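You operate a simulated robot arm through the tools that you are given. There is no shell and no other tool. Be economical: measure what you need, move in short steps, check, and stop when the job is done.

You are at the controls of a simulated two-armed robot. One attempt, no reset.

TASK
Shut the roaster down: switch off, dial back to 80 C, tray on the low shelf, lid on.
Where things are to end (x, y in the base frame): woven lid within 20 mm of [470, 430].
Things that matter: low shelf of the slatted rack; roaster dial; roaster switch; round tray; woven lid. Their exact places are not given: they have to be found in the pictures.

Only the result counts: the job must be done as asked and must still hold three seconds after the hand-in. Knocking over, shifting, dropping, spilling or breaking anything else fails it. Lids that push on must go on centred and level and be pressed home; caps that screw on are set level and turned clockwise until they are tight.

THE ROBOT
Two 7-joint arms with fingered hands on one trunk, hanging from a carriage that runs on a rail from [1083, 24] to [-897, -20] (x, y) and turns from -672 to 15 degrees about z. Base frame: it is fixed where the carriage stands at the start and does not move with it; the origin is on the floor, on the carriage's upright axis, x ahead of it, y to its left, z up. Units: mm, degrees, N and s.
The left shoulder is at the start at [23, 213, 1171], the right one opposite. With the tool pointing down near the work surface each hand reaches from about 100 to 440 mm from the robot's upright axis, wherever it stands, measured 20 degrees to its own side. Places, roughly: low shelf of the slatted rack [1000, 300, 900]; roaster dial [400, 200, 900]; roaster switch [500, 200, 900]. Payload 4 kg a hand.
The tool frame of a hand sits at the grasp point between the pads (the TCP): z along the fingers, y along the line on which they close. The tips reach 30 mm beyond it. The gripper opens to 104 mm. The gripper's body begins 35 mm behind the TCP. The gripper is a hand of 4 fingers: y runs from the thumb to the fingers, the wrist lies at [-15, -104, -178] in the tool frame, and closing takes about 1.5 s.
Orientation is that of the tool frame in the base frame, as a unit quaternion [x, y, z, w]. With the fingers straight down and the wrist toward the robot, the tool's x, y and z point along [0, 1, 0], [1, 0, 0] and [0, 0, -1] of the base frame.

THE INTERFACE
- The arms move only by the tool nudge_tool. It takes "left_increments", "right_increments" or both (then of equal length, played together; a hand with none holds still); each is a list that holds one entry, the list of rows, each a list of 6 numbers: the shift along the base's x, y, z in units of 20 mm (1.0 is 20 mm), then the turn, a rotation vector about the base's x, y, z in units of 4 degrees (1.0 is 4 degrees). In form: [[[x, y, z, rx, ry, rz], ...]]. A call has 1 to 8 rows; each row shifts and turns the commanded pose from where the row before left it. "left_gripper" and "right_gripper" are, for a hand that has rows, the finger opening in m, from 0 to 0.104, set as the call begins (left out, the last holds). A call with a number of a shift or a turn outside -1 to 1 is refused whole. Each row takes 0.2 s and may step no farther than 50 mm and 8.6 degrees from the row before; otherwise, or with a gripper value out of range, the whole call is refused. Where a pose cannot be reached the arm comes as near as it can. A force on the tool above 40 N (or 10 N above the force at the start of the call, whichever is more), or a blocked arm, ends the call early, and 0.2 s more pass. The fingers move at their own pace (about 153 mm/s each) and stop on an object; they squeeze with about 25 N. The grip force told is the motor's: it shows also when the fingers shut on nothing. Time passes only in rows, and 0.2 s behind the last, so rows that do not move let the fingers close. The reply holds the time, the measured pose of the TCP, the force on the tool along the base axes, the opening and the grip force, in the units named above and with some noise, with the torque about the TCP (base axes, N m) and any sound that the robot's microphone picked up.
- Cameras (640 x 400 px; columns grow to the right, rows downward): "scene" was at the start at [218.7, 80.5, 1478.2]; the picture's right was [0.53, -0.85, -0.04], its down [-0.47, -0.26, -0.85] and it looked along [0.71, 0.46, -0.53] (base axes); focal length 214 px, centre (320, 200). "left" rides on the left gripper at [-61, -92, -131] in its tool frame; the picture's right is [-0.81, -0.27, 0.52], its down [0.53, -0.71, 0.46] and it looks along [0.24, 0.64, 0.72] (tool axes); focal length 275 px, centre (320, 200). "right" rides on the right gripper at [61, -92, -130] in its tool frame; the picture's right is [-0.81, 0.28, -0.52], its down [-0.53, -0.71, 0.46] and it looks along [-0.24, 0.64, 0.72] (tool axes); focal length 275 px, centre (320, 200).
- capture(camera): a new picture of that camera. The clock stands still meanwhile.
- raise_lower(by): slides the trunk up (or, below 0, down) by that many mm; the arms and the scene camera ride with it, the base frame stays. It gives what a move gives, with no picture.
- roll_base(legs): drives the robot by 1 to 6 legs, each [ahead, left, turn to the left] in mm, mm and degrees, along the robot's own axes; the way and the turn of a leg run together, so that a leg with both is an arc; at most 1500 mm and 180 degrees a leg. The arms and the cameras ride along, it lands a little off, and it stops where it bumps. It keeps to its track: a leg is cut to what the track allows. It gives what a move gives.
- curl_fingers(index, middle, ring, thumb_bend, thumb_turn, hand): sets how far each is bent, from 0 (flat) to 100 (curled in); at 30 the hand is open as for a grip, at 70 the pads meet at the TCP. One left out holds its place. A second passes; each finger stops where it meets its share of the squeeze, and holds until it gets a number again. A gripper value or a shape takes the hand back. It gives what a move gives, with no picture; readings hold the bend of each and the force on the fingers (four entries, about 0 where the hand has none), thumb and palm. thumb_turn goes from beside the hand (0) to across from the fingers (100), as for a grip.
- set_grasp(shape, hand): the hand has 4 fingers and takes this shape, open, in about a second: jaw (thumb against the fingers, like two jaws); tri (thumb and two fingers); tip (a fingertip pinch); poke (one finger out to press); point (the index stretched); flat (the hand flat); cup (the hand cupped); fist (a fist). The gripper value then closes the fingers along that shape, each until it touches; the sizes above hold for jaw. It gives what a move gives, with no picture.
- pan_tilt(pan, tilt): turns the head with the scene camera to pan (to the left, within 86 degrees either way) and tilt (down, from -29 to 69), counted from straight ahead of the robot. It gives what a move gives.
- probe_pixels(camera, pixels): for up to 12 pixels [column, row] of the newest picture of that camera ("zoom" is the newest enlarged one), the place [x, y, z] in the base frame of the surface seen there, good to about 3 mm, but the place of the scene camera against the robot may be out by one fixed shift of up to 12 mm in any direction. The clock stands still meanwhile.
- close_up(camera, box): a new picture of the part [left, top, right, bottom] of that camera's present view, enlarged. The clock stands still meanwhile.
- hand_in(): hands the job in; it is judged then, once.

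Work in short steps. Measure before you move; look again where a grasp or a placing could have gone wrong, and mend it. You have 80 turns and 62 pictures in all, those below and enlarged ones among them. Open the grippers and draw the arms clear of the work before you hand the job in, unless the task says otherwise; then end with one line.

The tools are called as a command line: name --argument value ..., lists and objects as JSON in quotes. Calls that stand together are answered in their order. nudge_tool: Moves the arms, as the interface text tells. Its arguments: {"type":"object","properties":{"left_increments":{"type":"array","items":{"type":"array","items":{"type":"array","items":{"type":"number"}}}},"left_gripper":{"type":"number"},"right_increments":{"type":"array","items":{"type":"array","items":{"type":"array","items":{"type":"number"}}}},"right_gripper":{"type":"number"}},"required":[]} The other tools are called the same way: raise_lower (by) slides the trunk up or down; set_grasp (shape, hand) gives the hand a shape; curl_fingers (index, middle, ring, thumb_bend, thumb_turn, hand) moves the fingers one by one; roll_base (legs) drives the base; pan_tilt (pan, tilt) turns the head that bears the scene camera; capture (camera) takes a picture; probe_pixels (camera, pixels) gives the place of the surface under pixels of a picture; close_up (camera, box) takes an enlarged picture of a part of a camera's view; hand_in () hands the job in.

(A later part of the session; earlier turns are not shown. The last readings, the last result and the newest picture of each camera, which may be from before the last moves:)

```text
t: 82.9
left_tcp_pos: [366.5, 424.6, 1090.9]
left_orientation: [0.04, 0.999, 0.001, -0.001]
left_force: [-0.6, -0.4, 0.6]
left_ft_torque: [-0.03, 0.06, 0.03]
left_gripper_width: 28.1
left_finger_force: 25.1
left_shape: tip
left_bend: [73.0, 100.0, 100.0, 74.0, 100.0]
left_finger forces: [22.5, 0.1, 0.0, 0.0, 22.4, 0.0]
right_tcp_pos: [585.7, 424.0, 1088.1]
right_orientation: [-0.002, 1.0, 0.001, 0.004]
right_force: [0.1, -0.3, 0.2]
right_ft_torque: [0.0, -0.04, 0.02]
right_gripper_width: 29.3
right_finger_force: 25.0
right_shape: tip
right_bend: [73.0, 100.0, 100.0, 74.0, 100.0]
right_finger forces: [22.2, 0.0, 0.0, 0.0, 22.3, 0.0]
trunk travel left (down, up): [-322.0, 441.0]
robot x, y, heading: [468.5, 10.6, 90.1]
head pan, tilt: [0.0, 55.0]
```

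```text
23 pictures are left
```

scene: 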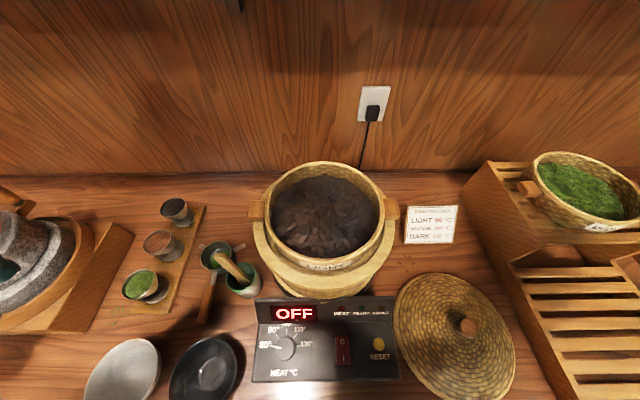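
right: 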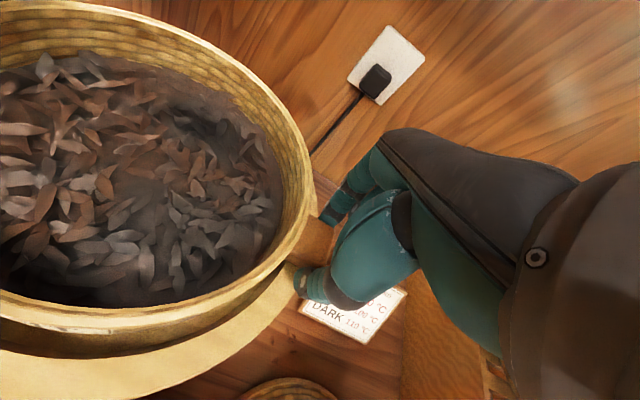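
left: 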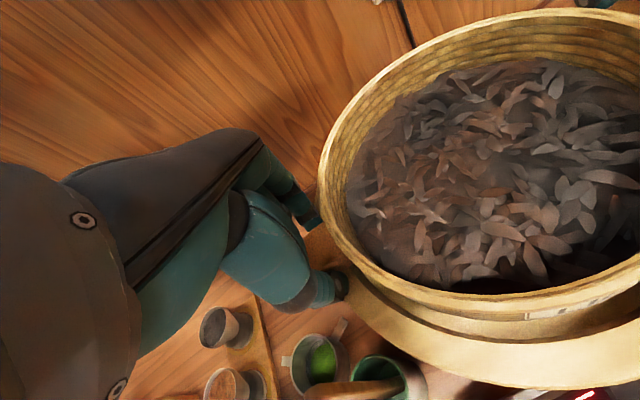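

Both handles are gripped (28–29 mm, 22 N). Lift slowly by 40 mm together.

nudge_tool --left_increments '[[[0, 0, 0.4, 0, 0, 0], [0, 0, 0.4, 0, 0, 0], [0, 0, 0.4, 0, 0, 0], [0, 0, 0.4, 0, 0, 0], [0, 0, 0.4, 0, 0, 0]]]' --right_increments '[[[0, 0, 0.4, 0, 0, 0], [0, 0, 0.4, 0, 0, 0], [0, 0, 0.4, 0, 0, 0], [0, 0, 0.4, 0, 0, 0], [0, 0, 0.4, 0, 0, 0]]]'

capture --camera "scene"

```text
t: 84.1
left_tcp_pos: [367.6, 424.4, 1130.2]
left_orientation: [0.04, 0.999, 0.001, -0.002]
left_force: [-3.0, -1.0, -1.4]
left_ft_torque: [-0.01, 0.07, 0.1]
left_gripper_width: 28.0
left_finger_force: 24.6
left_shape: tip
left_bend: [73.0, 100.0, 100.0, 74.0, 100.0]
left_finger forces: [22.8, 0.1, 0.0, 0.0, 22.5, 0.0]
right_tcp_pos: [584.9, 425.0, 1128.7]
right_orientation: [-0.001, 1.0, 0.001, 0.004]
right_force: [3.4, -0.4, -1.7]
right_ft_torque: [-0.04, -0.06, -0.03]
right_gripper_width: 29.2
right_finger_force: 25.2
right_shape: tip
right_bend: [73.0, 100.0, 100.0, 74.0, 100.0]
right_finger forces: [22.5, 0.1, 0.0, 0.0, 22.6, 0.0]
trunk travel left (down, up): [-322.0, 441.0]
robot x, y, heading: [474.2, 10.1, 90.1]
head pan, tilt: [0.0, 55.0]
```

```text
22 pictures are left
```

scene: 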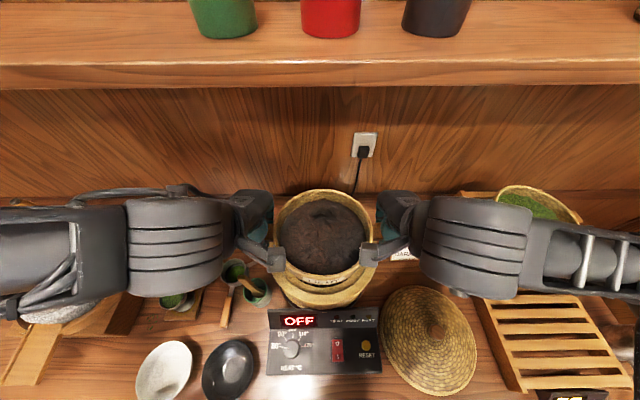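

The tray is up and level. I measure the low shelf: slats at (500-615, 300-385), the silver jug at (612,365), and the space to the right.

probe_pixels --camera "scene" --pixels '[[495, 301], [577, 299], [523, 383], [625, 380], [555, 330], [545, 345], [612, 362], [632, 340], [515, 293], [560, 295], [580, 395], [535, 205]]'

pan_tilt --pan -45 --tilt 45

capture --camera "scene"

```text
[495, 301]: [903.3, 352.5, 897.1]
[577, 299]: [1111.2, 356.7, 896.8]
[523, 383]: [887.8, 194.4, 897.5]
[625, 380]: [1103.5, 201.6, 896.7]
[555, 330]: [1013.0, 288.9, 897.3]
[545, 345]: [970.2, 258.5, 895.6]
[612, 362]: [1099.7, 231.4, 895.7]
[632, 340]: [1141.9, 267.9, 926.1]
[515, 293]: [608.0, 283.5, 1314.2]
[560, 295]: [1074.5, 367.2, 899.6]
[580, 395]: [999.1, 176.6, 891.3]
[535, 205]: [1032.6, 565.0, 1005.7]
```

```text
t: 85.2
left_tcp_pos: [368.3, 423.7, 1129.6]
left_orientation: [0.04, 0.999, 0.001, -0.003]
left_force: [-3.9, -0.8, -0.8]
left_ft_torque: [-0.01, 0.07, 0.06]
left_gripper_width: 28.0
left_finger_force: 24.6
left_shape: tip
left_bend: [73.0, 100.0, 100.0, 74.0, 100.0]
left_finger forces: [22.8, 0.1, 0.1, 0.0, 22.7, 0.0]
right_tcp_pos: [583.9, 424.8, 1129.7]
right_orientation: [-0.001, 1.0, 0.001, 0.005]
right_force: [4.2, 0.8, 0.0]
right_ft_torque: [0.01, -0.08, -0.07]
right_gripper_width: 29.0
right_finger_force: 25.1
right_shape: tip
right_bend: [73.0, 100.0, 100.0, 74.0, 100.0]
right_finger forces: [22.5, 0.1, 0.0, 0.1, 22.7, 0.0]
trunk travel left (down, up): [-322.0, 441.0]
robot x, y, heading: [471.0, 11.1, 90.1]
head pan, tilt: [-45.0, 45.0]
```

```text
21 pictures are left
```

scene: 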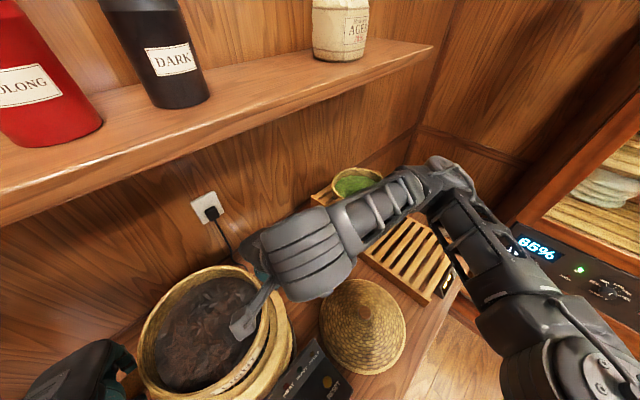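

I probe the elbow, the cabinet and walls on the right to check clearance for rolling.

probe_pixels --camera "scene" --pixels '[[455, 170], [470, 190], [440, 175], [540, 250], [600, 120], [470, 145], [430, 120], [505, 240], [500, 300], [520, 310], [445, 285], [355, 182]]'

```text
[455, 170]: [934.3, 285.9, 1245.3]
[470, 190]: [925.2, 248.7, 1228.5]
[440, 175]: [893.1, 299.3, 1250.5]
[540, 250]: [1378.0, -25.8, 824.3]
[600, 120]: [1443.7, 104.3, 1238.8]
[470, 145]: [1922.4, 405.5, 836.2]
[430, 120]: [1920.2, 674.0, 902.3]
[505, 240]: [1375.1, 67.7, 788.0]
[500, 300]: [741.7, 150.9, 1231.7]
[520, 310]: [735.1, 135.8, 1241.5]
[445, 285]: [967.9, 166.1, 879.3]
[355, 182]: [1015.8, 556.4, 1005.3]
```

The elbow lies 463 mm right of my axis; the cabinet corner is about (1375,≤110). I raise 40 mm and roll right 445 mm to x≈915, keeping clear of it.

raise_lower --by 40

roll_base --legs '[[0, -225, 0], [0, -220, 0]]'

pan_tilt --pan -20 --tilt 60

capture --camera "scene"

```text
t: 86.0
left_tcp_pos: [368.1, 423.3, 1171.2]
left_orientation: [0.04, 0.999, 0.001, -0.002]
left_force: [-4.5, 0.6, -0.8]
left_ft_torque: [0.01, 0.07, 0.07]
left_gripper_width: 27.9
left_finger_force: 25.3
left_shape: tip
left_bend: [73.0, 100.0, 100.0, 74.0, 100.0]
left_finger forces: [22.8, 0.0, 0.1, 0.0, 22.7, 0.0]
right_tcp_pos: [584.8, 424.7, 1168.8]
right_orientation: [-0.001, 1.0, 0.001, 0.004]
right_force: [4.8, 0.5, -0.4]
right_ft_torque: [-0.01, -0.11, -0.05]
right_gripper_width: 29.0
right_finger_force: 25.1
right_shape: tip
right_bend: [73.0, 100.0, 100.0, 74.0, 100.0]
right_finger forces: [22.5, 0.1, 0.0, 0.1, 22.7, 0.1]
trunk travel left (down, up): [-362.0, 401.0]
robot x, y, heading: [472.7, 12.9, 90.5]
head pan, tilt: [-45.0, 45.0]
```

```text
t: 89.0
left_tcp_pos: [816.7, 434.1, 1169.5]
left_orientation: [0.043, 0.999, 0.001, -0.001]
left_force: [-3.7, 0.3, -1.5]
left_ft_torque: [0.01, 0.11, 0.06]
left_gripper_width: 28.1
left_finger_force: 24.9
left_shape: tip
left_bend: [73.0, 100.0, 100.0, 74.0, 100.0]
left_finger forces: [23.0, 0.0, 0.0, 0.1, 22.9, 0.0]
right_tcp_pos: [1032.8, 434.1, 1169.9]
right_orientation: [0.003, 1.0, 0.001, 0.005]
right_force: [3.6, -0.4, -1.2]
right_ft_torque: [0.0, -0.07, -0.06]
right_gripper_width: 29.4
right_finger_force: 25.1
right_shape: tip
right_bend: [73.0, 100.0, 100.0, 74.0, 100.0]
right_finger forces: [22.5, 0.1, 0.1, 0.1, 22.6, 0.1]
trunk travel left (down, up): [-362.0, 401.0]
robot x, y, heading: [920.8, 19.8, 90.2]
head pan, tilt: [-45.0, 45.0]
```

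```text
t: 89.9
left_tcp_pos: [815.8, 433.1, 1170.4]
left_orientation: [0.043, 0.999, 0.001, -0.002]
left_force: [-3.4, 0.6, -1.4]
left_ft_torque: [0.0, 0.04, 0.08]
left_gripper_width: 28.3
left_finger_force: 24.8
left_shape: tip
left_bend: [73.0, 100.0, 100.0, 74.0, 100.0]
left_finger forces: [22.9, 0.0, 0.0, 0.0, 22.7, 0.1]
right_tcp_pos: [1031.2, 434.0, 1168.3]
right_orientation: [0.003, 1.0, 0.001, 0.004]
right_force: [3.6, 0.1, -0.4]
right_ft_torque: [0.01, -0.04, -0.05]
right_gripper_width: 28.8
right_finger_force: 25.0
right_shape: tip
right_bend: [73.0, 100.0, 100.0, 74.0, 100.0]
right_finger forces: [22.6, 0.0, 0.0, 0.1, 22.6, 0.1]
trunk travel left (down, up): [-362.0, 401.0]
robot x, y, heading: [916.0, 20.8, 89.9]
head pan, tilt: [-20.0, 60.0]
```

```text
20 pictures are left
```

scene: 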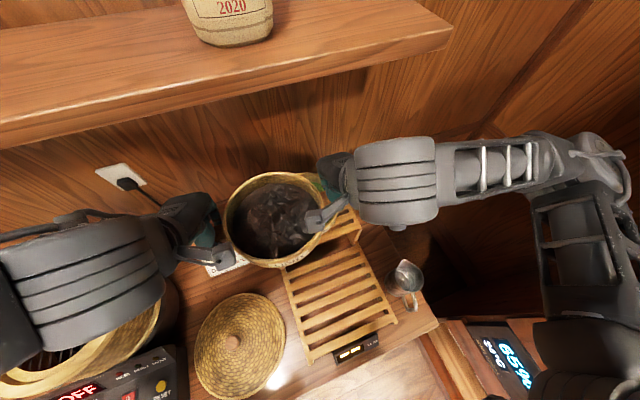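

I measure the jug (405,270), shelf corners and timer.

probe_pixels --camera "scene" --pixels '[[405, 272], [392, 285], [418, 288], [404, 262], [285, 270], [360, 246], [397, 320], [311, 360], [340, 300], [355, 347], [320, 255], [350, 235]]'

```text
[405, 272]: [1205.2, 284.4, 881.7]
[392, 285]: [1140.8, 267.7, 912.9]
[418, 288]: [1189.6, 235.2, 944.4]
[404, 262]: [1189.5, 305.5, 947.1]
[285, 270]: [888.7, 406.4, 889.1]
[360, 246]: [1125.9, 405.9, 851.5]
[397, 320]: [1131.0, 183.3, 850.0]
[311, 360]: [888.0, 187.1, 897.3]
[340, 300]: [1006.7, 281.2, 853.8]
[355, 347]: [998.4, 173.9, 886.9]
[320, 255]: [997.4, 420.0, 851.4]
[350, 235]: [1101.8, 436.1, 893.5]
```

The low shelf spans x 888–1113, y 190–430; jug at x≥1135. I carry the tray to centre ≈(990,297): shift +66 x, -137 y.

nudge_tool --left_increments '[[[0.3, -0.5, 0, 0, 0, 0], [0.47, -0.9, 0, 0, 0, 0], [0.47, -0.9, 0, 0, 0, 0], [0.47, -0.95, 0, 0, 0, 0], [0.47, -0.95, 0, 0, 0, 0], [0.47, -0.95, 0, 0, 0, 0], [0.4, -0.95, 0, 0, 0, 0], [0.25, -0.7, 0, 0, 0, 0]]]' --right_increments '[[[0.3, -0.5, 0, 0, 0, 0], [0.47, -0.9, 0, 0, 0, 0], [0.47, -0.9, 0, 0, 0, 0], [0.47, -0.95, 0, 0, 0, 0], [0.47, -0.95, 0, 0, 0, 0], [0.47, -0.95, 0, 0, 0, 0], [0.4, -0.95, 0, 0, 0, 0], [0.25, -0.7, 0, 0, 0, 0]]]'

capture --camera "scene"

```text
t: 91.7
left_tcp_pos: [876.8, 320.6, 1173.9]
left_orientation: [0.042, 0.999, -0.001, -0.003]
left_force: [-25.7, -5.0, -5.1]
left_ft_torque: [-0.2, 0.49, 0.54]
left_gripper_width: 28.4
left_finger_force: 24.7
left_shape: tip
left_bend: [73.0, 100.0, 100.0, 74.0, 100.0]
left_finger forces: [28.6, 0.1, 0.0, 0.1, 25.1, 0.0]
left hand out of reach, approached as far as the arm can: row 7, 8
right_tcp_pos: [1068.3, 373.8, 1208.7]
right_orientation: [0.003, 1.0, 0.0, 0.005]
right_force: [25.8, 5.4, 3.9]
right_ft_torque: [0.14, -0.56, -0.22]
right_gripper_width: 27.9
right_finger_force: 25.2
right_shape: tip
right_bend: [73.0, 100.0, 100.0, 74.0, 100.0]
right_finger forces: [20.7, 0.0, 0.1, 0.0, 22.5, 0.0]
right hand out of reach, approached as far as the arm can: row 3, 4, 5, 6, 7, 8
trunk travel left (down, up): [-362.0, 401.0]
robot x, y, heading: [915.3, 22.5, 90.1]
head pan, tilt: [-20.0, 60.0]
```

```text
19 pictures are left
```

scene: 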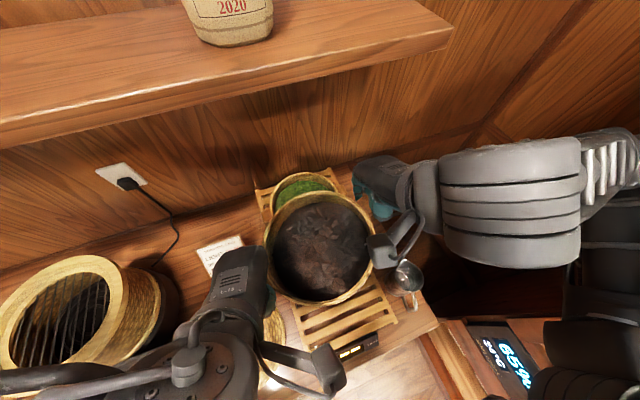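

The right arm ran out of near reach with the trunk high, tilting the tray ~10°. I bring both hands back to y≈430 level with each other, then lower the trunk before coming in.

nudge_tool --left_increments '[[[-0.18, 0.9, 0.05, 0, 0, 0], [-0.18, 0.9, 0.05, 0, 0, 0], [-0.18, 0.9, 0.05, 0, 0, 0], [-0.18, 0.9, 0.05, 0, 0, 0], [-0.18, 0.9, 0.05, 0, 0, 0], [-0.18, 0.9, 0.05, 0, 0, 0]]]' --right_increments '[[[0.03, 0.45, -0.24, 0, 0, 0], [0.03, 0.45, -0.24, 0, 0, 0], [0.03, 0.45, -0.24, 0, 0, 0], [0.03, 0.45, -0.24, 0, 0, 0], [0.03, 0.45, -0.24, 0, 0, 0], [0.03, 0.45, -0.24, 0, 0, 0]]]'

capture --camera "left"

```text
t: 93.1
left_tcp_pos: [856.7, 429.5, 1181.8]
left_orientation: [0.044, 0.999, 0.002, 0.0]
left_force: [3.2, 0.2, -1.6]
left_ft_torque: [0.01, -0.07, -0.04]
left_gripper_width: 28.2
left_finger_force: 24.8
left_shape: tip
left_bend: [73.0, 100.0, 100.0, 74.0, 100.0]
left_finger forces: [23.8, 0.1, 0.0, 0.1, 24.0, 0.0]
right_tcp_pos: [1068.2, 426.6, 1180.2]
right_orientation: [0.001, 1.0, 0.001, 0.004]
right_force: [-4.2, -0.3, 0.3]
right_ft_torque: [-0.02, 0.09, 0.04]
right_gripper_width: 29.1
right_finger_force: 24.8
right_shape: tip
right_bend: [73.0, 100.0, 100.0, 74.0, 100.0]
right_finger forces: [23.4, 0.1, 0.0, 0.0, 23.6, 0.1]
trunk travel left (down, up): [-362.0, 401.0]
robot x, y, heading: [918.7, 20.3, 90.0]
head pan, tilt: [-20.0, 60.0]
```

```text
18 pictures are left
```

left: 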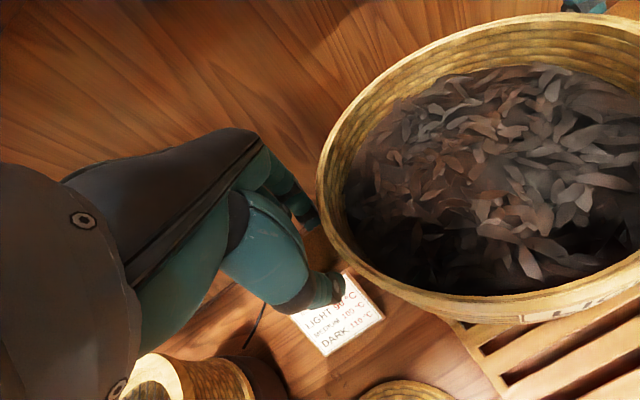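

The tray is level again. Geometry: near reach needs the wrist ≈200+ mm above the shoulder. I roll right 57, recentre the hands, raise hands and lower the trunk in stages.

roll_base --legs '[[0, -57, 0]]'

nudge_tool --left_increments '[[[-0.3, 0, 0.4, 0, 0, 0], [-0.35, 0, 0.4, 0, 0, 0], [-0.35, 0, 0.4, 0, 0, 0], [-0.35, 0, 0.4, 0, 0, 0], [-0.35, 0, 0.4, 0, 0, 0]]]' --right_increments '[[[-0.3, 0, 0.4, 0, 0, 0], [-0.35, 0, 0.4, 0, 0, 0], [-0.35, 0, 0.4, 0, 0, 0], [-0.35, 0, 0.4, 0, 0, 0], [-0.35, 0, 0.4, 0, 0, 0]]]'

raise_lower --by -100

```text
t: 94.1
left_tcp_pos: [912.9, 429.7, 1181.1]
left_orientation: [0.044, 0.999, 0.001, -0.001]
left_force: [7.0, 0.6, -0.8]
left_ft_torque: [-0.01, -0.14, -0.08]
left_gripper_width: 28.7
left_finger_force: 25.5
left_shape: tip
left_bend: [73.0, 100.0, 100.0, 74.0, 100.0]
left_finger forces: [23.5, 0.0, 0.1, 0.0, 23.5, 0.0]
right_tcp_pos: [1125.3, 427.4, 1179.9]
right_orientation: [0.002, 1.0, 0.001, 0.003]
right_force: [-6.4, -0.1, -0.9]
right_ft_torque: [0.0, 0.21, 0.13]
right_gripper_width: 29.5
right_finger_force: 25.3
right_shape: tip
right_bend: [73.0, 100.0, 100.0, 74.0, 100.0]
right_finger forces: [23.1, 0.0, 0.0, 0.0, 23.2, 0.1]
trunk travel left (down, up): [-362.0, 401.0]
robot x, y, heading: [966.7, 20.1, 89.7]
head pan, tilt: [-20.0, 60.0]
```

```text
t: 95.3
left_tcp_pos: [879.2, 430.6, 1221.3]
left_orientation: [0.043, 0.999, 0.001, -0.001]
left_force: [6.2, -0.6, -1.5]
left_ft_torque: [0.03, -0.09, -0.08]
left_gripper_width: 28.3
left_finger_force: 24.8
left_shape: tip
left_bend: [73.0, 100.0, 100.0, 74.0, 100.0]
left_finger forces: [23.7, 0.1, 0.0, 0.0, 23.5, 0.0]
right_tcp_pos: [1090.8, 428.6, 1219.4]
right_orientation: [0.002, 1.0, 0.001, 0.004]
right_force: [-6.8, 0.3, -0.5]
right_ft_torque: [-0.02, 0.15, 0.14]
right_gripper_width: 29.2
right_finger_force: 25.4
right_shape: tip
right_bend: [73.0, 100.0, 100.0, 74.0, 100.0]
right_finger forces: [23.3, 0.0, 0.1, 0.0, 23.2, 0.0]
trunk travel left (down, up): [-362.0, 401.0]
robot x, y, heading: [973.1, 23.9, 90.0]
head pan, tilt: [-20.0, 60.0]
```

```text
t: 96.6
left_tcp_pos: [879.2, 429.4, 1121.2]
left_orientation: [0.044, 0.999, 0.001, 0.0]
left_force: [6.3, 0.3, -1.4]
left_ft_torque: [0.03, -0.15, -0.1]
left_gripper_width: 28.3
left_finger_force: 25.0
left_shape: tip
left_bend: [73.0, 100.0, 100.0, 74.0, 100.0]
left_finger forces: [23.6, 0.1, 0.0, 0.0, 23.6, 0.0]
right_tcp_pos: [1091.7, 427.6, 1120.7]
right_orientation: [0.002, 1.0, 0.001, 0.004]
right_force: [-6.3, 0.3, -0.9]
right_ft_torque: [0.01, 0.18, 0.15]
right_gripper_width: 29.2
right_finger_force: 25.5
right_shape: tip
right_bend: [73.0, 100.0, 100.0, 74.0, 100.0]
right_finger forces: [23.2, 0.0, 0.0, 0.0, 23.1, 0.0]
trunk travel left (down, up): [-262.0, 501.0]
robot x, y, heading: [969.3, 21.6, 90.1]
head pan, tilt: [-20.0, 60.0]
```

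Good. Now in by 40 mm in y while raising 40.

nudge_tool --left_increments '[[[0, -0.3, 0.4, 0, 0, 0], [0, -0.3, 0.4, 0, 0, 0], [0, -0.4, 0.4, 0, 0, 0], [0, -0.5, 0.4, 0, 0, 0], [0, -0.5, 0.4, 0, 0, 0]]]' --right_increments '[[[0, -0.3, 0.4, 0, 0, 0], [0, -0.3, 0.4, 0, 0, 0], [0, -0.4, 0.4, 0, 0, 0], [0, -0.5, 0.4, 0, 0, 0], [0, -0.5, 0.4, 0, 0, 0]]]'

raise_lower --by -100

nudge_tool --left_increments '[[[0, -0.3, 0.4, 0, 0, 0], [0, -0.3, 0.4, 0, 0, 0], [0, -0.4, 0.4, 0, 0, 0], [0, -0.4, 0.4, 0, 0, 0], [0, -0.4, 0.4, 0, 0, 0]]]' --right_increments '[[[0, -0.3, 0.4, 0, 0, 0], [0, -0.3, 0.4, 0, 0, 0], [0, -0.4, 0.4, 0, 0, 0], [0, -0.4, 0.4, 0, 0, 0], [0, -0.4, 0.4, 0, 0, 0]]]'

capture --camera "scene"

```text
t: 97.8
left_tcp_pos: [879.5, 389.4, 1159.9]
left_orientation: [0.043, 0.999, 0.001, 0.0]
left_force: [7.4, -0.5, -1.0]
left_ft_torque: [0.03, -0.13, -0.11]
left_gripper_width: 28.5
left_finger_force: 25.5
left_shape: tip
left_bend: [73.0, 100.0, 100.0, 74.0, 100.0]
left_finger forces: [23.4, 0.1, 0.0, 0.0, 23.3, 0.0]
right_tcp_pos: [1091.7, 388.4, 1157.2]
right_orientation: [0.002, 1.0, 0.0, 0.004]
right_force: [-7.1, 0.2, -0.6]
right_ft_torque: [-0.02, 0.17, 0.07]
right_gripper_width: 29.0
right_finger_force: 25.3
right_shape: tip
right_bend: [73.0, 100.0, 100.0, 74.0, 100.0]
right_finger forces: [23.1, 0.0, 0.0, 0.1, 23.0, 0.1]
trunk travel left (down, up): [-262.0, 501.0]
robot x, y, heading: [975.1, 23.3, 90.0]
head pan, tilt: [-20.0, 60.0]
```

```text
t: 99.1
left_tcp_pos: [878.5, 389.1, 1060.5]
left_orientation: [0.042, 0.999, 0.001, -0.003]
left_force: [-6.0, 0.4, -1.8]
left_ft_torque: [0.22, 0.28, 0.13]
left_gripper_width: 27.6
left_finger_force: 25.2
left_shape: tip
left_bend: [75.0, 100.0, 100.0, 76.0, 100.0]
left_finger forces: [24.8, 21.1, 0.0, 0.1, 27.2, 0.1]
right_tcp_pos: [1091.8, 388.8, 1058.2]
right_orientation: [0.003, 1.0, 0.0, 0.004]
right_force: [5.7, -0.2, 0.6]
right_ft_torque: [-0.24, -0.06, -0.09]
right_gripper_width: 28.1
right_finger_force: 25.0
right_shape: tip
right_bend: [76.0, 100.0, 100.0, 78.0, 100.0]
right_finger forces: [21.2, 0.3, 0.0, 0.1, 18.6, 0.0]
trunk travel left (down, up): [-162.0, 601.0]
robot x, y, heading: [967.3, 21.9, 89.8]
head pan, tilt: [-20.0, 60.0]
```

```text
t: 100.3
left_tcp_pos: [878.8, 353.3, 1101.2]
left_orientation: [0.042, 0.999, 0.001, -0.002]
left_force: [-25.4, 0.0, -2.6]
left_ft_torque: [0.09, 0.3, 0.36]
left_gripper_width: 26.7
left_finger_force: 25.1
left_shape: tip
left_bend: [75.0, 100.0, 100.0, 75.0, 100.0]
left_finger forces: [24.3, 25.4, 0.0, 0.1, 27.4, 0.1]
right_tcp_pos: [1091.9, 351.5, 1099.2]
right_orientation: [0.004, 1.0, 0.001, 0.006]
right_force: [25.4, 0.3, 0.7]
right_ft_torque: [-0.12, 0.2, -0.43]
right_gripper_width: 27.9
right_finger_force: 25.0
right_shape: tip
right_bend: [76.0, 98.0, 100.0, 78.0, 100.0]
right_finger forces: [25.9, 24.5, 0.0, 0.0, 17.4, 0.1]
trunk travel left (down, up): [-162.0, 601.0]
robot x, y, heading: [971.4, 20.1, 89.9]
head pan, tilt: [-20.0, 60.0]
```

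```text
17 pictures are left
```

scene: 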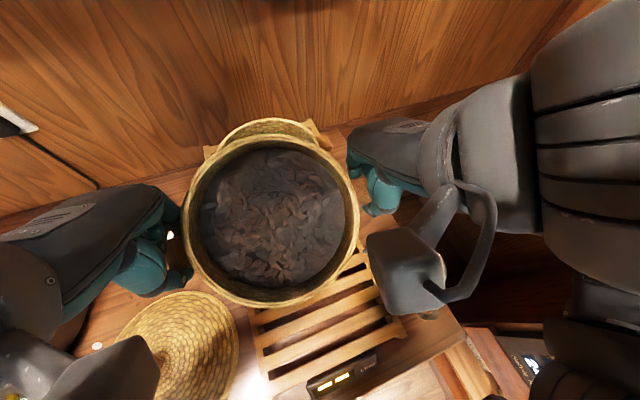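

During the last lowering the tray touched something (grip readings changed). I look closely at our tray and the one on the high shelf.

close_up --camera "scene" --box '[160, 90, 400, 320]'

capture --camera "right"

```text
1.74 times, centred on (280, 205) of scene
```

zoom: 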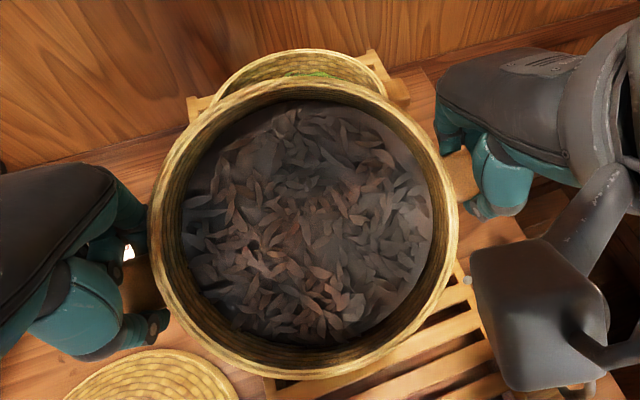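

```text
15 pictures are left
```

right: 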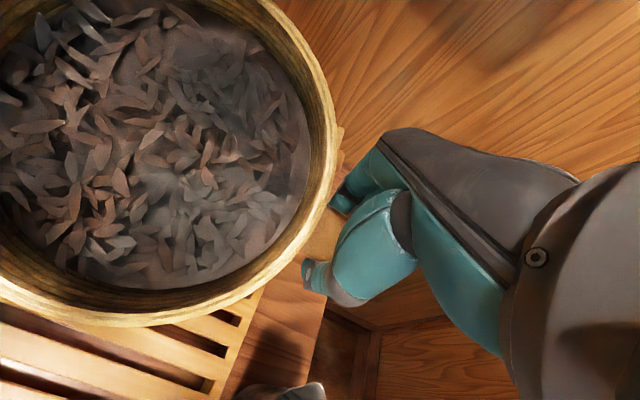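

probe_pixels --camera "zoom" --pixels '[[300, 53], [310, 73], [396, 93], [200, 105], [165, 200], [445, 180], [300, 85], [320, 370], [130, 290], [465, 180], [375, 62]]'

```text
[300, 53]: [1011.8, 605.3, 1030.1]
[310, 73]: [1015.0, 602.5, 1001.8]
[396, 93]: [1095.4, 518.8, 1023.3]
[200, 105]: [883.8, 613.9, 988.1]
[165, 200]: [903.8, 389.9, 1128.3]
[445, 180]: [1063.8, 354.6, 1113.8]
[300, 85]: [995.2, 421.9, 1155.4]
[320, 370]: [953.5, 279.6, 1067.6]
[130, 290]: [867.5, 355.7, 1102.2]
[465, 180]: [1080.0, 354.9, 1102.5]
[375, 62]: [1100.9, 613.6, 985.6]
```

Our tray has pitched about the handle axis: rear rim z 1155, front 1068 (~30°), leaves still in. I level it by rotating both hands about -x, also easing the squeeze along x.

nudge_tool --left_increments '[[[-0.1, 0, 0, -0.6, 0, 0], [-0.05, 0, 0, -0.8, 0, 0], [0, 0, 0, -0.8, 0, 0], [0, 0, 0, -0.8, 0, 0]]]' --right_increments '[[[0.1, 0, 0, -0.6, 0, 0], [0.05, 0, 0, -0.8, 0, 0], [0, 0, 0, -0.8, 0, 0], [0, 0, 0, -0.8, 0, 0]]]'

close_up --camera "scene" --box '[130, 80, 410, 340]'

```text
t: 101.3
left_tcp_pos: [877.8, 354.6, 1101.2]
left_orientation: [0.043, 0.994, -0.104, 0.005]
left_force: [7.5, 0.0, -2.2]
left_ft_torque: [0.18, 0.32, -0.14]
left_gripper_width: 26.7
left_finger_force: 25.0
left_shape: tip
left_bend: [75.0, 100.0, 100.0, 75.0, 100.0]
left_finger forces: [22.8, 25.1, 0.1, 0.0, 27.6, 0.0]
right_tcp_pos: [1094.6, 351.2, 1097.9]
right_orientation: [0.001, 0.995, -0.103, 0.004]
right_force: [-8.5, -0.4, 1.0]
right_ft_torque: [-0.17, 0.0, 0.1]
right_gripper_width: 28.1
right_finger_force: 24.9
right_shape: tip
right_bend: [76.0, 98.0, 100.0, 78.0, 100.0]
right_finger forces: [20.7, 2.6, 0.1, 0.0, 17.5, 0.0]
trunk travel left (down, up): [-162.0, 601.0]
robot x, y, heading: [966.7, 19.9, 89.9]
head pan, tilt: [-20.0, 60.0]
```

```text
1.54 times, centred on (270, 210) of scene
```

zoom: 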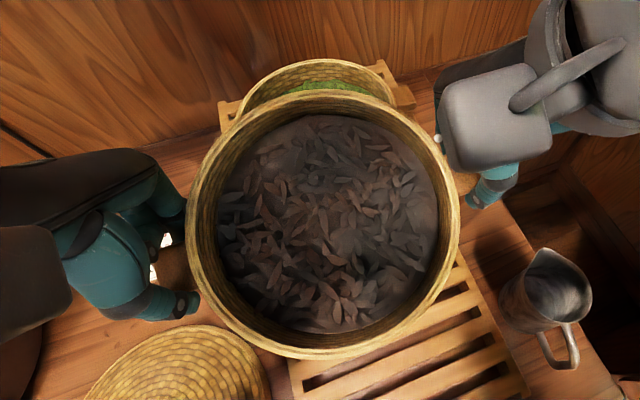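

Rotated 12°, working. I measure the rim now and continue.

probe_pixels --camera "zoom" --pixels '[[315, 96], [322, 355], [195, 240], [452, 205], [460, 180], [175, 260], [310, 66], [330, 330], [400, 90]]'

nudge_tool --left_increments '[[[0, 0, 0, -0.8, 0, 0], [0, 0, 0, -0.8, 0, 0], [0, 0, 0, -0.8, 0, 0], [0, 0, 0, -0.8, 0, 0]]]' --right_increments '[[[0, 0, 0, -0.8, 0, 0], [0, 0, 0, -0.8, 0, 0], [0, 0, 0, -0.8, 0, 0], [0, 0, 0, -0.8, 0, 0]]]'

```text
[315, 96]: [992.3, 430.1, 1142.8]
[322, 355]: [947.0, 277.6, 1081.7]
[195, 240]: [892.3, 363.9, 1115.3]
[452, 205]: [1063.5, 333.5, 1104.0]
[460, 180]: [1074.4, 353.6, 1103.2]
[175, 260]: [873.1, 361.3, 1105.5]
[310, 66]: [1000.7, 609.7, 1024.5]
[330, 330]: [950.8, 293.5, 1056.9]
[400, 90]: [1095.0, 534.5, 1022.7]
```

```text
t: 102.3
left_tcp_pos: [877.3, 353.3, 1100.6]
left_orientation: [0.043, 0.976, -0.214, 0.008]
left_force: [9.8, -0.4, -2.7]
left_ft_torque: [0.19, 0.21, -0.17]
left_gripper_width: 27.2
left_finger_force: 25.1
left_shape: tip
left_bend: [75.0, 100.0, 100.0, 75.0, 100.0]
left_finger forces: [22.9, 23.5, 0.0, 0.0, 26.6, 0.0]
right_tcp_pos: [1094.4, 352.5, 1098.5]
right_orientation: [0.001, 0.977, -0.214, 0.004]
right_force: [-10.6, 0.1, 0.8]
right_ft_torque: [-0.22, 0.03, 0.16]
right_gripper_width: 28.4
right_finger_force: 24.9
right_shape: tip
right_bend: [76.0, 98.0, 100.0, 78.0, 100.0]
right_finger forces: [20.0, 1.1, 0.1, 0.0, 17.9, 0.0]
trunk travel left (down, up): [-162.0, 601.0]
robot x, y, heading: [969.7, 20.3, 89.9]
head pan, tilt: [-20.0, 60.0]
```

Another 8° brings it level.

nudge_tool --left_increments '[[[0.08, 0, 0, -0.8, 0, 0], [0, 0, 0, -0.8, 0, 0], [0, 0, 0, -0.5, 0, 0]]]' --right_increments '[[[-0.08, 0, 0, -0.8, 0, 0], [0, 0, 0, -0.8, 0, 0], [0, 0, 0, -0.5, 0, 0]]]'

close_up --camera "scene" --box '[130, 80, 410, 340]'

probe_pixels --camera "zoom" --pixels '[[315, 100], [322, 355], [315, 108], [322, 345], [195, 240], [452, 205], [420, 330], [530, 380], [540, 260], [290, 375]]'

```text
t: 103.1
left_tcp_pos: [878.2, 354.1, 1100.5]
left_orientation: [0.042, 0.958, -0.284, 0.011]
left_force: [-4.0, -0.8, -2.4]
left_ft_torque: [0.17, 0.21, -0.09]
left_gripper_width: 27.1
left_finger_force: 24.8
left_shape: tip
left_bend: [75.0, 100.0, 100.0, 75.0, 100.0]
left_finger forces: [22.6, 23.7, 0.0, 0.1, 26.7, 0.0]
right_tcp_pos: [1095.2, 352.9, 1099.3]
right_orientation: [0.001, 0.958, -0.285, 0.004]
right_force: [3.4, -0.4, 0.1]
right_ft_torque: [-0.18, 0.0, -0.05]
right_gripper_width: 27.9
right_finger_force: 24.6
right_shape: tip
right_bend: [76.0, 98.0, 100.0, 78.0, 100.0]
right_finger forces: [20.5, 6.3, 0.0, 0.0, 18.4, 0.0]
trunk travel left (down, up): [-162.0, 601.0]
robot x, y, heading: [971.4, 22.1, 89.8]
head pan, tilt: [-20.0, 60.0]
```

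```text
1.54 times, centred on (270, 210) of scene
```

zoom: 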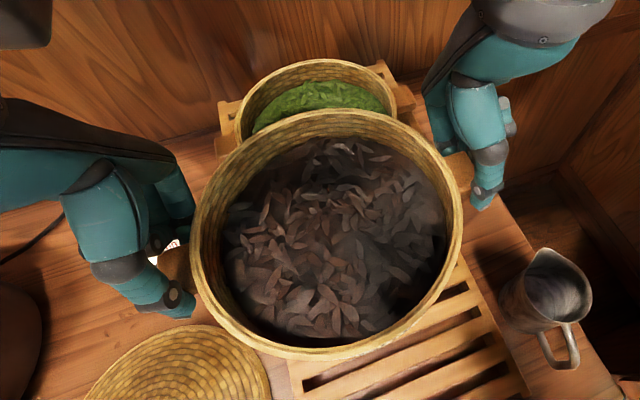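

```text
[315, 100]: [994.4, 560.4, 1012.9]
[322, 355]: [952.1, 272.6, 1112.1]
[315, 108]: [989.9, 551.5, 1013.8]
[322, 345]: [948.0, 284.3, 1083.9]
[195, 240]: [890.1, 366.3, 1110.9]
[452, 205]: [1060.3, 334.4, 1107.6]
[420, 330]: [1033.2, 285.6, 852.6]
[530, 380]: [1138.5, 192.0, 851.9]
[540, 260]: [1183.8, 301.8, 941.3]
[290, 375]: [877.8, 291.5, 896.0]
```

The tray is level (front rim 1112, sides ≈1109). I bring it in by 35 mm (tray centre y≈308), then lower the trunk toward the shelf.

nudge_tool --left_increments '[[[0, -0.35, 0, 0, 0, 0], [0, -0.35, 0, 0, 0, 0], [0, -0.35, 0, 0, 0, 0], [0, -0.35, 0, 0, 0, 0], [0, -0.35, 0, 0, 0, 0]]]' --right_increments '[[[0, -0.35, 0, 0, 0, 0], [0, -0.35, 0, 0, 0, 0], [0, -0.35, 0, 0, 0, 0], [0, -0.35, 0, 0, 0, 0], [0, -0.35, 0, 0, 0, 0]]]'

raise_lower --by -110

capture --camera "scene"

```text
t: 104.3
left_tcp_pos: [877.9, 319.2, 1100.6]
left_orientation: [0.042, 0.958, -0.283, 0.013]
left_force: [-10.7, -1.4, -1.7]
left_ft_torque: [0.18, 0.22, -0.04]
left_gripper_width: 27.2
left_finger_force: 25.2
left_shape: tip
left_bend: [75.0, 100.0, 100.0, 75.0, 100.0]
left_finger forces: [22.4, 23.8, 0.0, 0.0, 27.2, 0.1]
right_tcp_pos: [1093.9, 316.8, 1098.8]
right_orientation: [0.001, 0.958, -0.285, 0.004]
right_force: [9.4, 0.8, -0.4]
right_ft_torque: [-0.13, -0.03, -0.17]
right_gripper_width: 28.0
right_finger_force: 25.3
right_shape: tip
right_bend: [76.0, 98.0, 100.0, 78.0, 100.0]
right_finger forces: [20.7, 10.1, 0.0, 0.0, 18.5, 0.1]
trunk travel left (down, up): [-162.0, 601.0]
robot x, y, heading: [971.8, 20.2, 89.8]
head pan, tilt: [-20.0, 60.0]
```

```text
t: 105.8
left_tcp_pos: [876.9, 319.3, 990.2]
left_orientation: [0.043, 0.958, -0.283, 0.011]
left_force: [-11.0, -1.3, -1.5]
left_ft_torque: [0.2, 0.2, 0.0]
left_gripper_width: 27.2
left_finger_force: 25.5
left_shape: tip
left_bend: [75.0, 100.0, 100.0, 75.0, 100.0]
left_finger forces: [22.5, 24.0, 0.0, 0.1, 27.3, 0.0]
right_tcp_pos: [1093.0, 317.8, 989.0]
right_orientation: [0.001, 0.959, -0.284, 0.005]
right_force: [11.1, 0.9, 0.5]
right_ft_torque: [-0.21, 0.0, -0.17]
right_gripper_width: 28.1
right_finger_force: 24.8
right_shape: tip
right_bend: [76.0, 98.0, 100.0, 78.0, 100.0]
right_finger forces: [20.6, 10.7, 0.1, 0.0, 18.5, 0.0]
trunk travel left (down, up): [-52.0, 711.0]
robot x, y, heading: [971.1, 20.3, 89.9]
head pan, tilt: [-20.0, 60.0]
```

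```text
12 pictures are left
```

scene: 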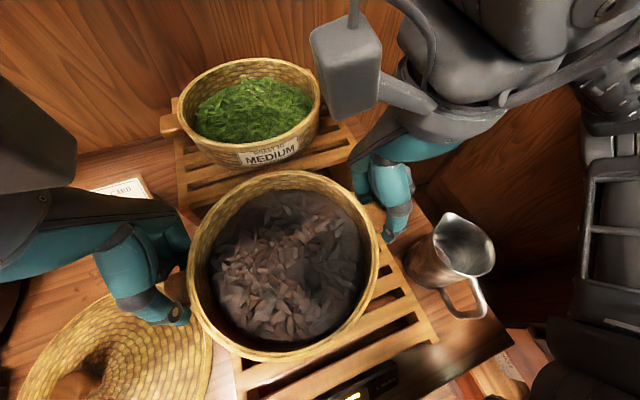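

The other tray is still properly on the high shelf. Now down in small steps, watching the force.

nudge_tool --left_increments '[[[0, 0, -0.35, 0, 0, 0], [0, 0, -0.35, 0, 0, 0], [0, 0, -0.35, 0, 0, 0], [0, 0, -0.35, 0, 0, 0], [0, 0, -0.3, 0, 0, 0]]]' --right_increments '[[[0, 0, -0.35, 0, 0, 0], [0, 0, -0.35, 0, 0, 0], [0, 0, -0.35, 0, 0, 0], [0, 0, -0.35, 0, 0, 0], [0, 0, -0.3, 0, 0, 0]]]'

probe_pixels --camera "scene" --pixels '[[285, 358], [280, 176], [193, 265], [375, 245], [200, 195], [380, 325]]'

```text
t: 107.0
left_tcp_pos: [878.0, 320.2, 956.8]
left_orientation: [0.042, 0.958, -0.285, 0.012]
left_force: [-2.0, -0.2, -1.6]
left_ft_torque: [0.17, 0.22, -0.13]
left_gripper_width: 27.1
left_finger_force: 25.2
left_shape: tip
left_bend: [75.0, 100.0, 100.0, 75.0, 100.0]
left_finger forces: [22.5, 24.1, 0.0, 0.0, 27.4, 0.1]
right_tcp_pos: [1094.2, 317.9, 956.7]
right_orientation: [0.001, 0.958, -0.285, 0.004]
right_force: [2.3, -0.7, 0.3]
right_ft_torque: [-0.17, 0.0, -0.05]
right_gripper_width: 28.0
right_finger_force: 24.6
right_shape: tip
right_bend: [76.0, 98.0, 100.0, 78.0, 100.0]
right_finger forces: [20.4, 6.0, 0.1, 0.1, 18.2, 0.1]
trunk travel left (down, up): [-52.0, 711.0]
robot x, y, heading: [972.6, 22.3, 89.8]
head pan, tilt: [-20.0, 60.0]
```

```text
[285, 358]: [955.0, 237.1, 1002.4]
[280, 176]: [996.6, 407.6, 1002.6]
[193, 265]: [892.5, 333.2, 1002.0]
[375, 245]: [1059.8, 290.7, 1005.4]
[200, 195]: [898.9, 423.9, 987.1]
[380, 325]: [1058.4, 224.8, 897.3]
```

Rim was level at 1002–1005. Continue down gently.

nudge_tool --left_increments '[[[0, 0, -0.25, 0, 0, 0], [0, 0, -0.25, 0, 0, 0], [0, 0, -0.25, 0, 0, 0]]]' --right_increments '[[[0, 0, -0.25, 0, 0, 0], [0, 0, -0.25, 0, 0, 0], [0, 0, -0.25, 0, 0, 0]]]'

```text
t: 107.8
left_tcp_pos: [876.9, 318.7, 941.0]
left_orientation: [0.043, 0.958, -0.284, 0.011]
left_force: [-4.1, -1.1, -1.9]
left_ft_torque: [0.18, 0.18, -0.08]
left_gripper_width: 26.9
left_finger_force: 24.8
left_shape: tip
left_bend: [75.0, 100.0, 100.0, 75.0, 100.0]
left_finger forces: [22.4, 23.8, 0.0, 0.0, 27.4, 0.0]
right_tcp_pos: [1093.7, 317.4, 940.1]
right_orientation: [0.001, 0.958, -0.286, 0.005]
right_force: [2.6, 1.2, 0.5]
right_ft_torque: [-0.22, -0.02, -0.07]
right_gripper_width: 28.2
right_finger_force: 25.1
right_shape: tip
right_bend: [76.0, 98.0, 100.0, 78.0, 100.0]
right_finger forces: [20.4, 6.3, 0.0, 0.0, 18.3, 0.0]
trunk travel left (down, up): [-52.0, 711.0]
robot x, y, heading: [970.9, 20.2, 89.7]
head pan, tilt: [-20.0, 60.0]
```

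No contact yet (rim ≈953). Continue.

nudge_tool --left_increments '[[[0, 0, -0.2, 0, 0, 0], [0, 0, -0.2, 0, 0, 0]]]' --right_increments '[[[0, 0, -0.2, 0, 0, 0], [0, 0, -0.2, 0, 0, 0]]]'

close_up --camera "scene" --box '[130, 130, 450, 380]'

```text
t: 108.3
left_tcp_pos: [878.8, 319.5, 933.6]
left_orientation: [0.042, 0.958, -0.284, 0.012]
left_force: [-6.8, -1.0, -2.1]
left_ft_torque: [0.21, 0.21, -0.03]
left_gripper_width: 27.1
left_finger_force: 24.9
left_shape: tip
left_bend: [75.0, 100.0, 100.0, 75.0, 100.0]
left_finger forces: [22.5, 23.8, 0.0, 0.0, 27.3, 0.0]
right_tcp_pos: [1094.1, 317.4, 932.8]
right_orientation: [0.001, 0.959, -0.284, 0.004]
right_force: [5.9, 0.4, 0.4]
right_ft_torque: [-0.2, 0.0, -0.1]
right_gripper_width: 27.7
right_finger_force: 25.0
right_shape: tip
right_bend: [76.0, 98.0, 100.0, 78.0, 100.0]
right_finger forces: [20.4, 7.6, 0.1, 0.0, 18.3, 0.1]
trunk travel left (down, up): [-52.0, 711.0]
robot x, y, heading: [971.9, 24.3, 90.0]
head pan, tilt: [-20.0, 60.0]
```

```text
1.60 times, centred on (290, 255) of scene
```

zoom: 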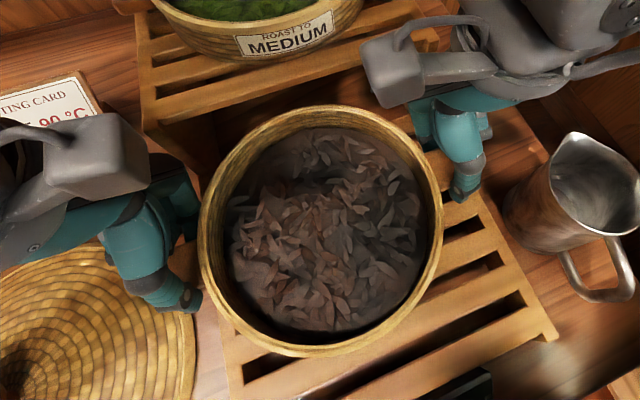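

nudge_tool --left_increments '[[[0, 0, -0.2, 0, 0, 0], [0, 0, -0.2, 0, 0, 0], [0, 0, 0, 0, 0, 0]]]' --right_increments '[[[0, 0, -0.2, 0, 0, 0], [0, 0, -0.2, 0, 0, 0], [0, 0, 0, 0, 0, 0]]]'

probe_pixels --camera "zoom" --pixels '[[312, 352], [308, 112], [205, 225], [438, 230], [245, 340], [460, 240], [320, 310], [180, 290]]'

```text
t: 109.2
left_tcp_pos: [877.2, 321.1, 929.7]
left_orientation: [0.042, 0.958, -0.282, 0.012]
left_force: [-10.7, 0.2, 22.9]
left_ft_torque: [-0.03, 0.29, 0.0]
left_gripper_width: 27.4
left_finger_force: 24.9
left_shape: tip
left_bend: [75.0, 100.0, 100.0, 75.0, 100.0]
left_finger forces: [18.6, 27.7, 0.0, 0.0, 25.8, 0.0]
right_tcp_pos: [1093.3, 319.8, 927.3]
right_orientation: [0.002, 0.959, -0.283, 0.003]
right_force: [11.3, -1.2, 8.2]
right_ft_torque: [-0.19, 0.0, -0.13]
right_gripper_width: 27.2
right_finger_force: 25.3
right_shape: tip
right_bend: [76.0, 98.0, 100.0, 78.0, 100.0]
right_finger forces: [17.5, 11.1, 0.0, 0.0, 20.1, 0.1]
trunk travel left (down, up): [-52.0, 711.0]
robot x, y, heading: [971.9, 17.7, 90.0]
head pan, tilt: [-20.0, 60.0]
```

```text
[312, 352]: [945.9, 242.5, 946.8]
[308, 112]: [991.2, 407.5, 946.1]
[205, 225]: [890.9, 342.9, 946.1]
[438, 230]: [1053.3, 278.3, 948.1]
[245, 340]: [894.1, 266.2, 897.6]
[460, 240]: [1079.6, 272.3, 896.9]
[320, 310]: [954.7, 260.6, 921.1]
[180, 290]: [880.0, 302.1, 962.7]
```

Contact (23 N and 8 N): it stands on the slats. It sits near the shelf's left edge, so I lift 6 mm, shift +12 mm in x, and set it back.

nudge_tool --left_increments '[[[0, 0, 0.45, 0, 0, 0], [0.3, 0, 0, 0, 0, 0], [0.35, 0, 0, 0, 0, 0], [0, 0, -0.2, 0, 0, 0], [0, 0, -0.15, 0, 0, 0], [0, 0, 0, 0, 0, 0]]]' --right_increments '[[[0, 0, 0.45, 0, 0, 0], [0.3, 0, 0, 0, 0, 0], [0.35, 0, 0, 0, 0, 0], [0, 0, -0.2, 0, 0, 0], [0, 0, -0.15, 0, 0, 0], [0, 0, 0, 0, 0, 0]]]'

```text
t: 110.5
left_tcp_pos: [891.7, 320.0, 928.8]
left_orientation: [0.042, 0.958, -0.283, 0.012]
left_force: [-16.9, -2.2, 13.5]
left_ft_torque: [0.06, 0.3, 0.03]
left_gripper_width: 27.4
left_finger_force: 24.7
left_shape: tip
left_bend: [75.0, 100.0, 100.0, 75.0, 100.0]
left_finger forces: [19.6, 26.1, 0.0, 0.0, 27.3, 0.0]
right_tcp_pos: [1106.2, 318.7, 926.8]
right_orientation: [0.001, 0.959, -0.285, 0.004]
right_force: [15.9, 0.3, 2.8]
right_ft_torque: [-0.19, -0.01, -0.22]
right_gripper_width: 27.5
right_finger_force: 24.4
right_shape: tip
right_bend: [76.0, 98.0, 100.0, 78.0, 100.0]
right_finger forces: [20.5, 14.3, 0.0, 0.1, 19.3, 0.0]
trunk travel left (down, up): [-52.0, 711.0]
robot x, y, heading: [971.9, 21.0, 89.9]
head pan, tilt: [-20.0, 60.0]
```

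Set down (13 N, 3 N). I ease the squeeze, open both, and retreat along the finger direction, then up.

nudge_tool --left_increments '[[[-0.12, 0, 0, 0, 0, 0], [0, 0, 0, 0, 0, 0], [0, 0, 0, 0, 0, 0], [0, 0, 0, 0, 0, 0], [0, 0, 0, 0, 0, 0]]]' --right_increments '[[[0.12, 0, 0, 0, 0, 0], [0, 0, 0, 0, 0, 0], [0, 0, 0, 0, 0, 0], [0, 0, 0, 0, 0, 0], [0, 0, 0, 0, 0, 0]]]' --left_gripper 0.066 --right_gripper 0.066

nudge_tool --left_increments '[[[-0.1, 0.25, 0.4, 0, 0, 0], [-0.1, 0.35, 0.55, 0, 0, 0], [-0.1, 0.4, 0.7, 0, 0, 0], [-0.1, 0.3, 0.9, 0, 0, 0], [0, 0, 1, 0, 0, 0], [0, 0, 1, 0, 0, 0], [0, 0, 1, 0, 0, 0], [0, 0, 1, 0, 0, 0]]]' --right_increments '[[[0.1, 0.25, 0.4, 0, 0, 0], [0.1, 0.35, 0.55, 0, 0, 0], [0.1, 0.4, 0.7, 0, 0, 0], [0.1, 0.3, 0.9, 0, 0, 0], [0, 0, 1, 0, 0, 0], [0, 0, 1, 0, 0, 0], [0, 0, 1, 0, 0, 0], [0, 0, 1, 0, 0, 0]]]'

capture --camera "scene"

```text
t: 111.8
left_tcp_pos: [888.4, 319.9, 927.7]
left_orientation: [0.042, 0.958, -0.283, 0.013]
left_force: [5.2, 0.4, 21.5]
left_ft_torque: [-0.05, -0.21, -0.04]
left_gripper_width: 50.7
left_finger_force: 0.1
left_shape: tip
left_bend: [75.0, 98.0, 99.0, 63.0, 100.0]
left_finger forces: [17.3, 4.1, 0.1, 0.1, 0.0, 0.0]
right_tcp_pos: [1109.2, 319.1, 927.9]
right_orientation: [0.001, 0.958, -0.285, 0.003]
right_force: [-3.2, -4.6, 16.1]
right_ft_torque: [-0.2, 0.21, 0.01]
right_gripper_width: 51.0
right_finger_force: 0.1
right_shape: tip
right_bend: [76.0, 98.0, 99.0, 63.0, 100.0]
right_finger forces: [15.9, 0.0, 0.0, 0.0, 0.1, 0.0]
trunk travel left (down, up): [-52.0, 711.0]
robot x, y, heading: [966.9, 20.9, 90.0]
head pan, tilt: [-20.0, 60.0]
```

```text
t: 113.5
left_tcp_pos: [881.6, 346.4, 1059.7]
left_orientation: [0.043, 0.958, -0.284, 0.012]
left_force: [0.9, 0.4, -0.1]
left_ft_torque: [-0.03, -0.04, 0.0]
left_gripper_width: 65.5
left_finger_force: 0.1
left_shape: tip
left_bend: [29.0, 98.0, 99.0, 63.0, 100.0]
left_finger forces: [0.0, 0.0, 0.0, 0.0, 0.0, 0.1]
right_tcp_pos: [1117.4, 344.9, 1057.7]
right_orientation: [0.0, 0.959, -0.284, 0.004]
right_force: [0.1, 0.4, -0.2]
right_ft_torque: [-0.01, 0.01, 0.03]
right_gripper_width: 66.2
right_finger_force: 0.1
right_shape: tip
right_bend: [29.0, 98.0, 99.0, 63.0, 100.0]
right_finger forces: [0.0, 0.0, 0.0, 0.0, 0.0, 0.0]
trunk travel left (down, up): [-52.0, 711.0]
robot x, y, heading: [968.8, 18.9, 89.9]
head pan, tilt: [-20.0, 60.0]
```

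```text
10 pictures are left
```

scene: 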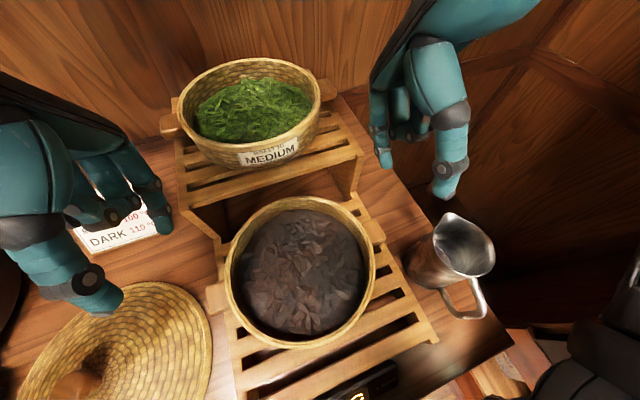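

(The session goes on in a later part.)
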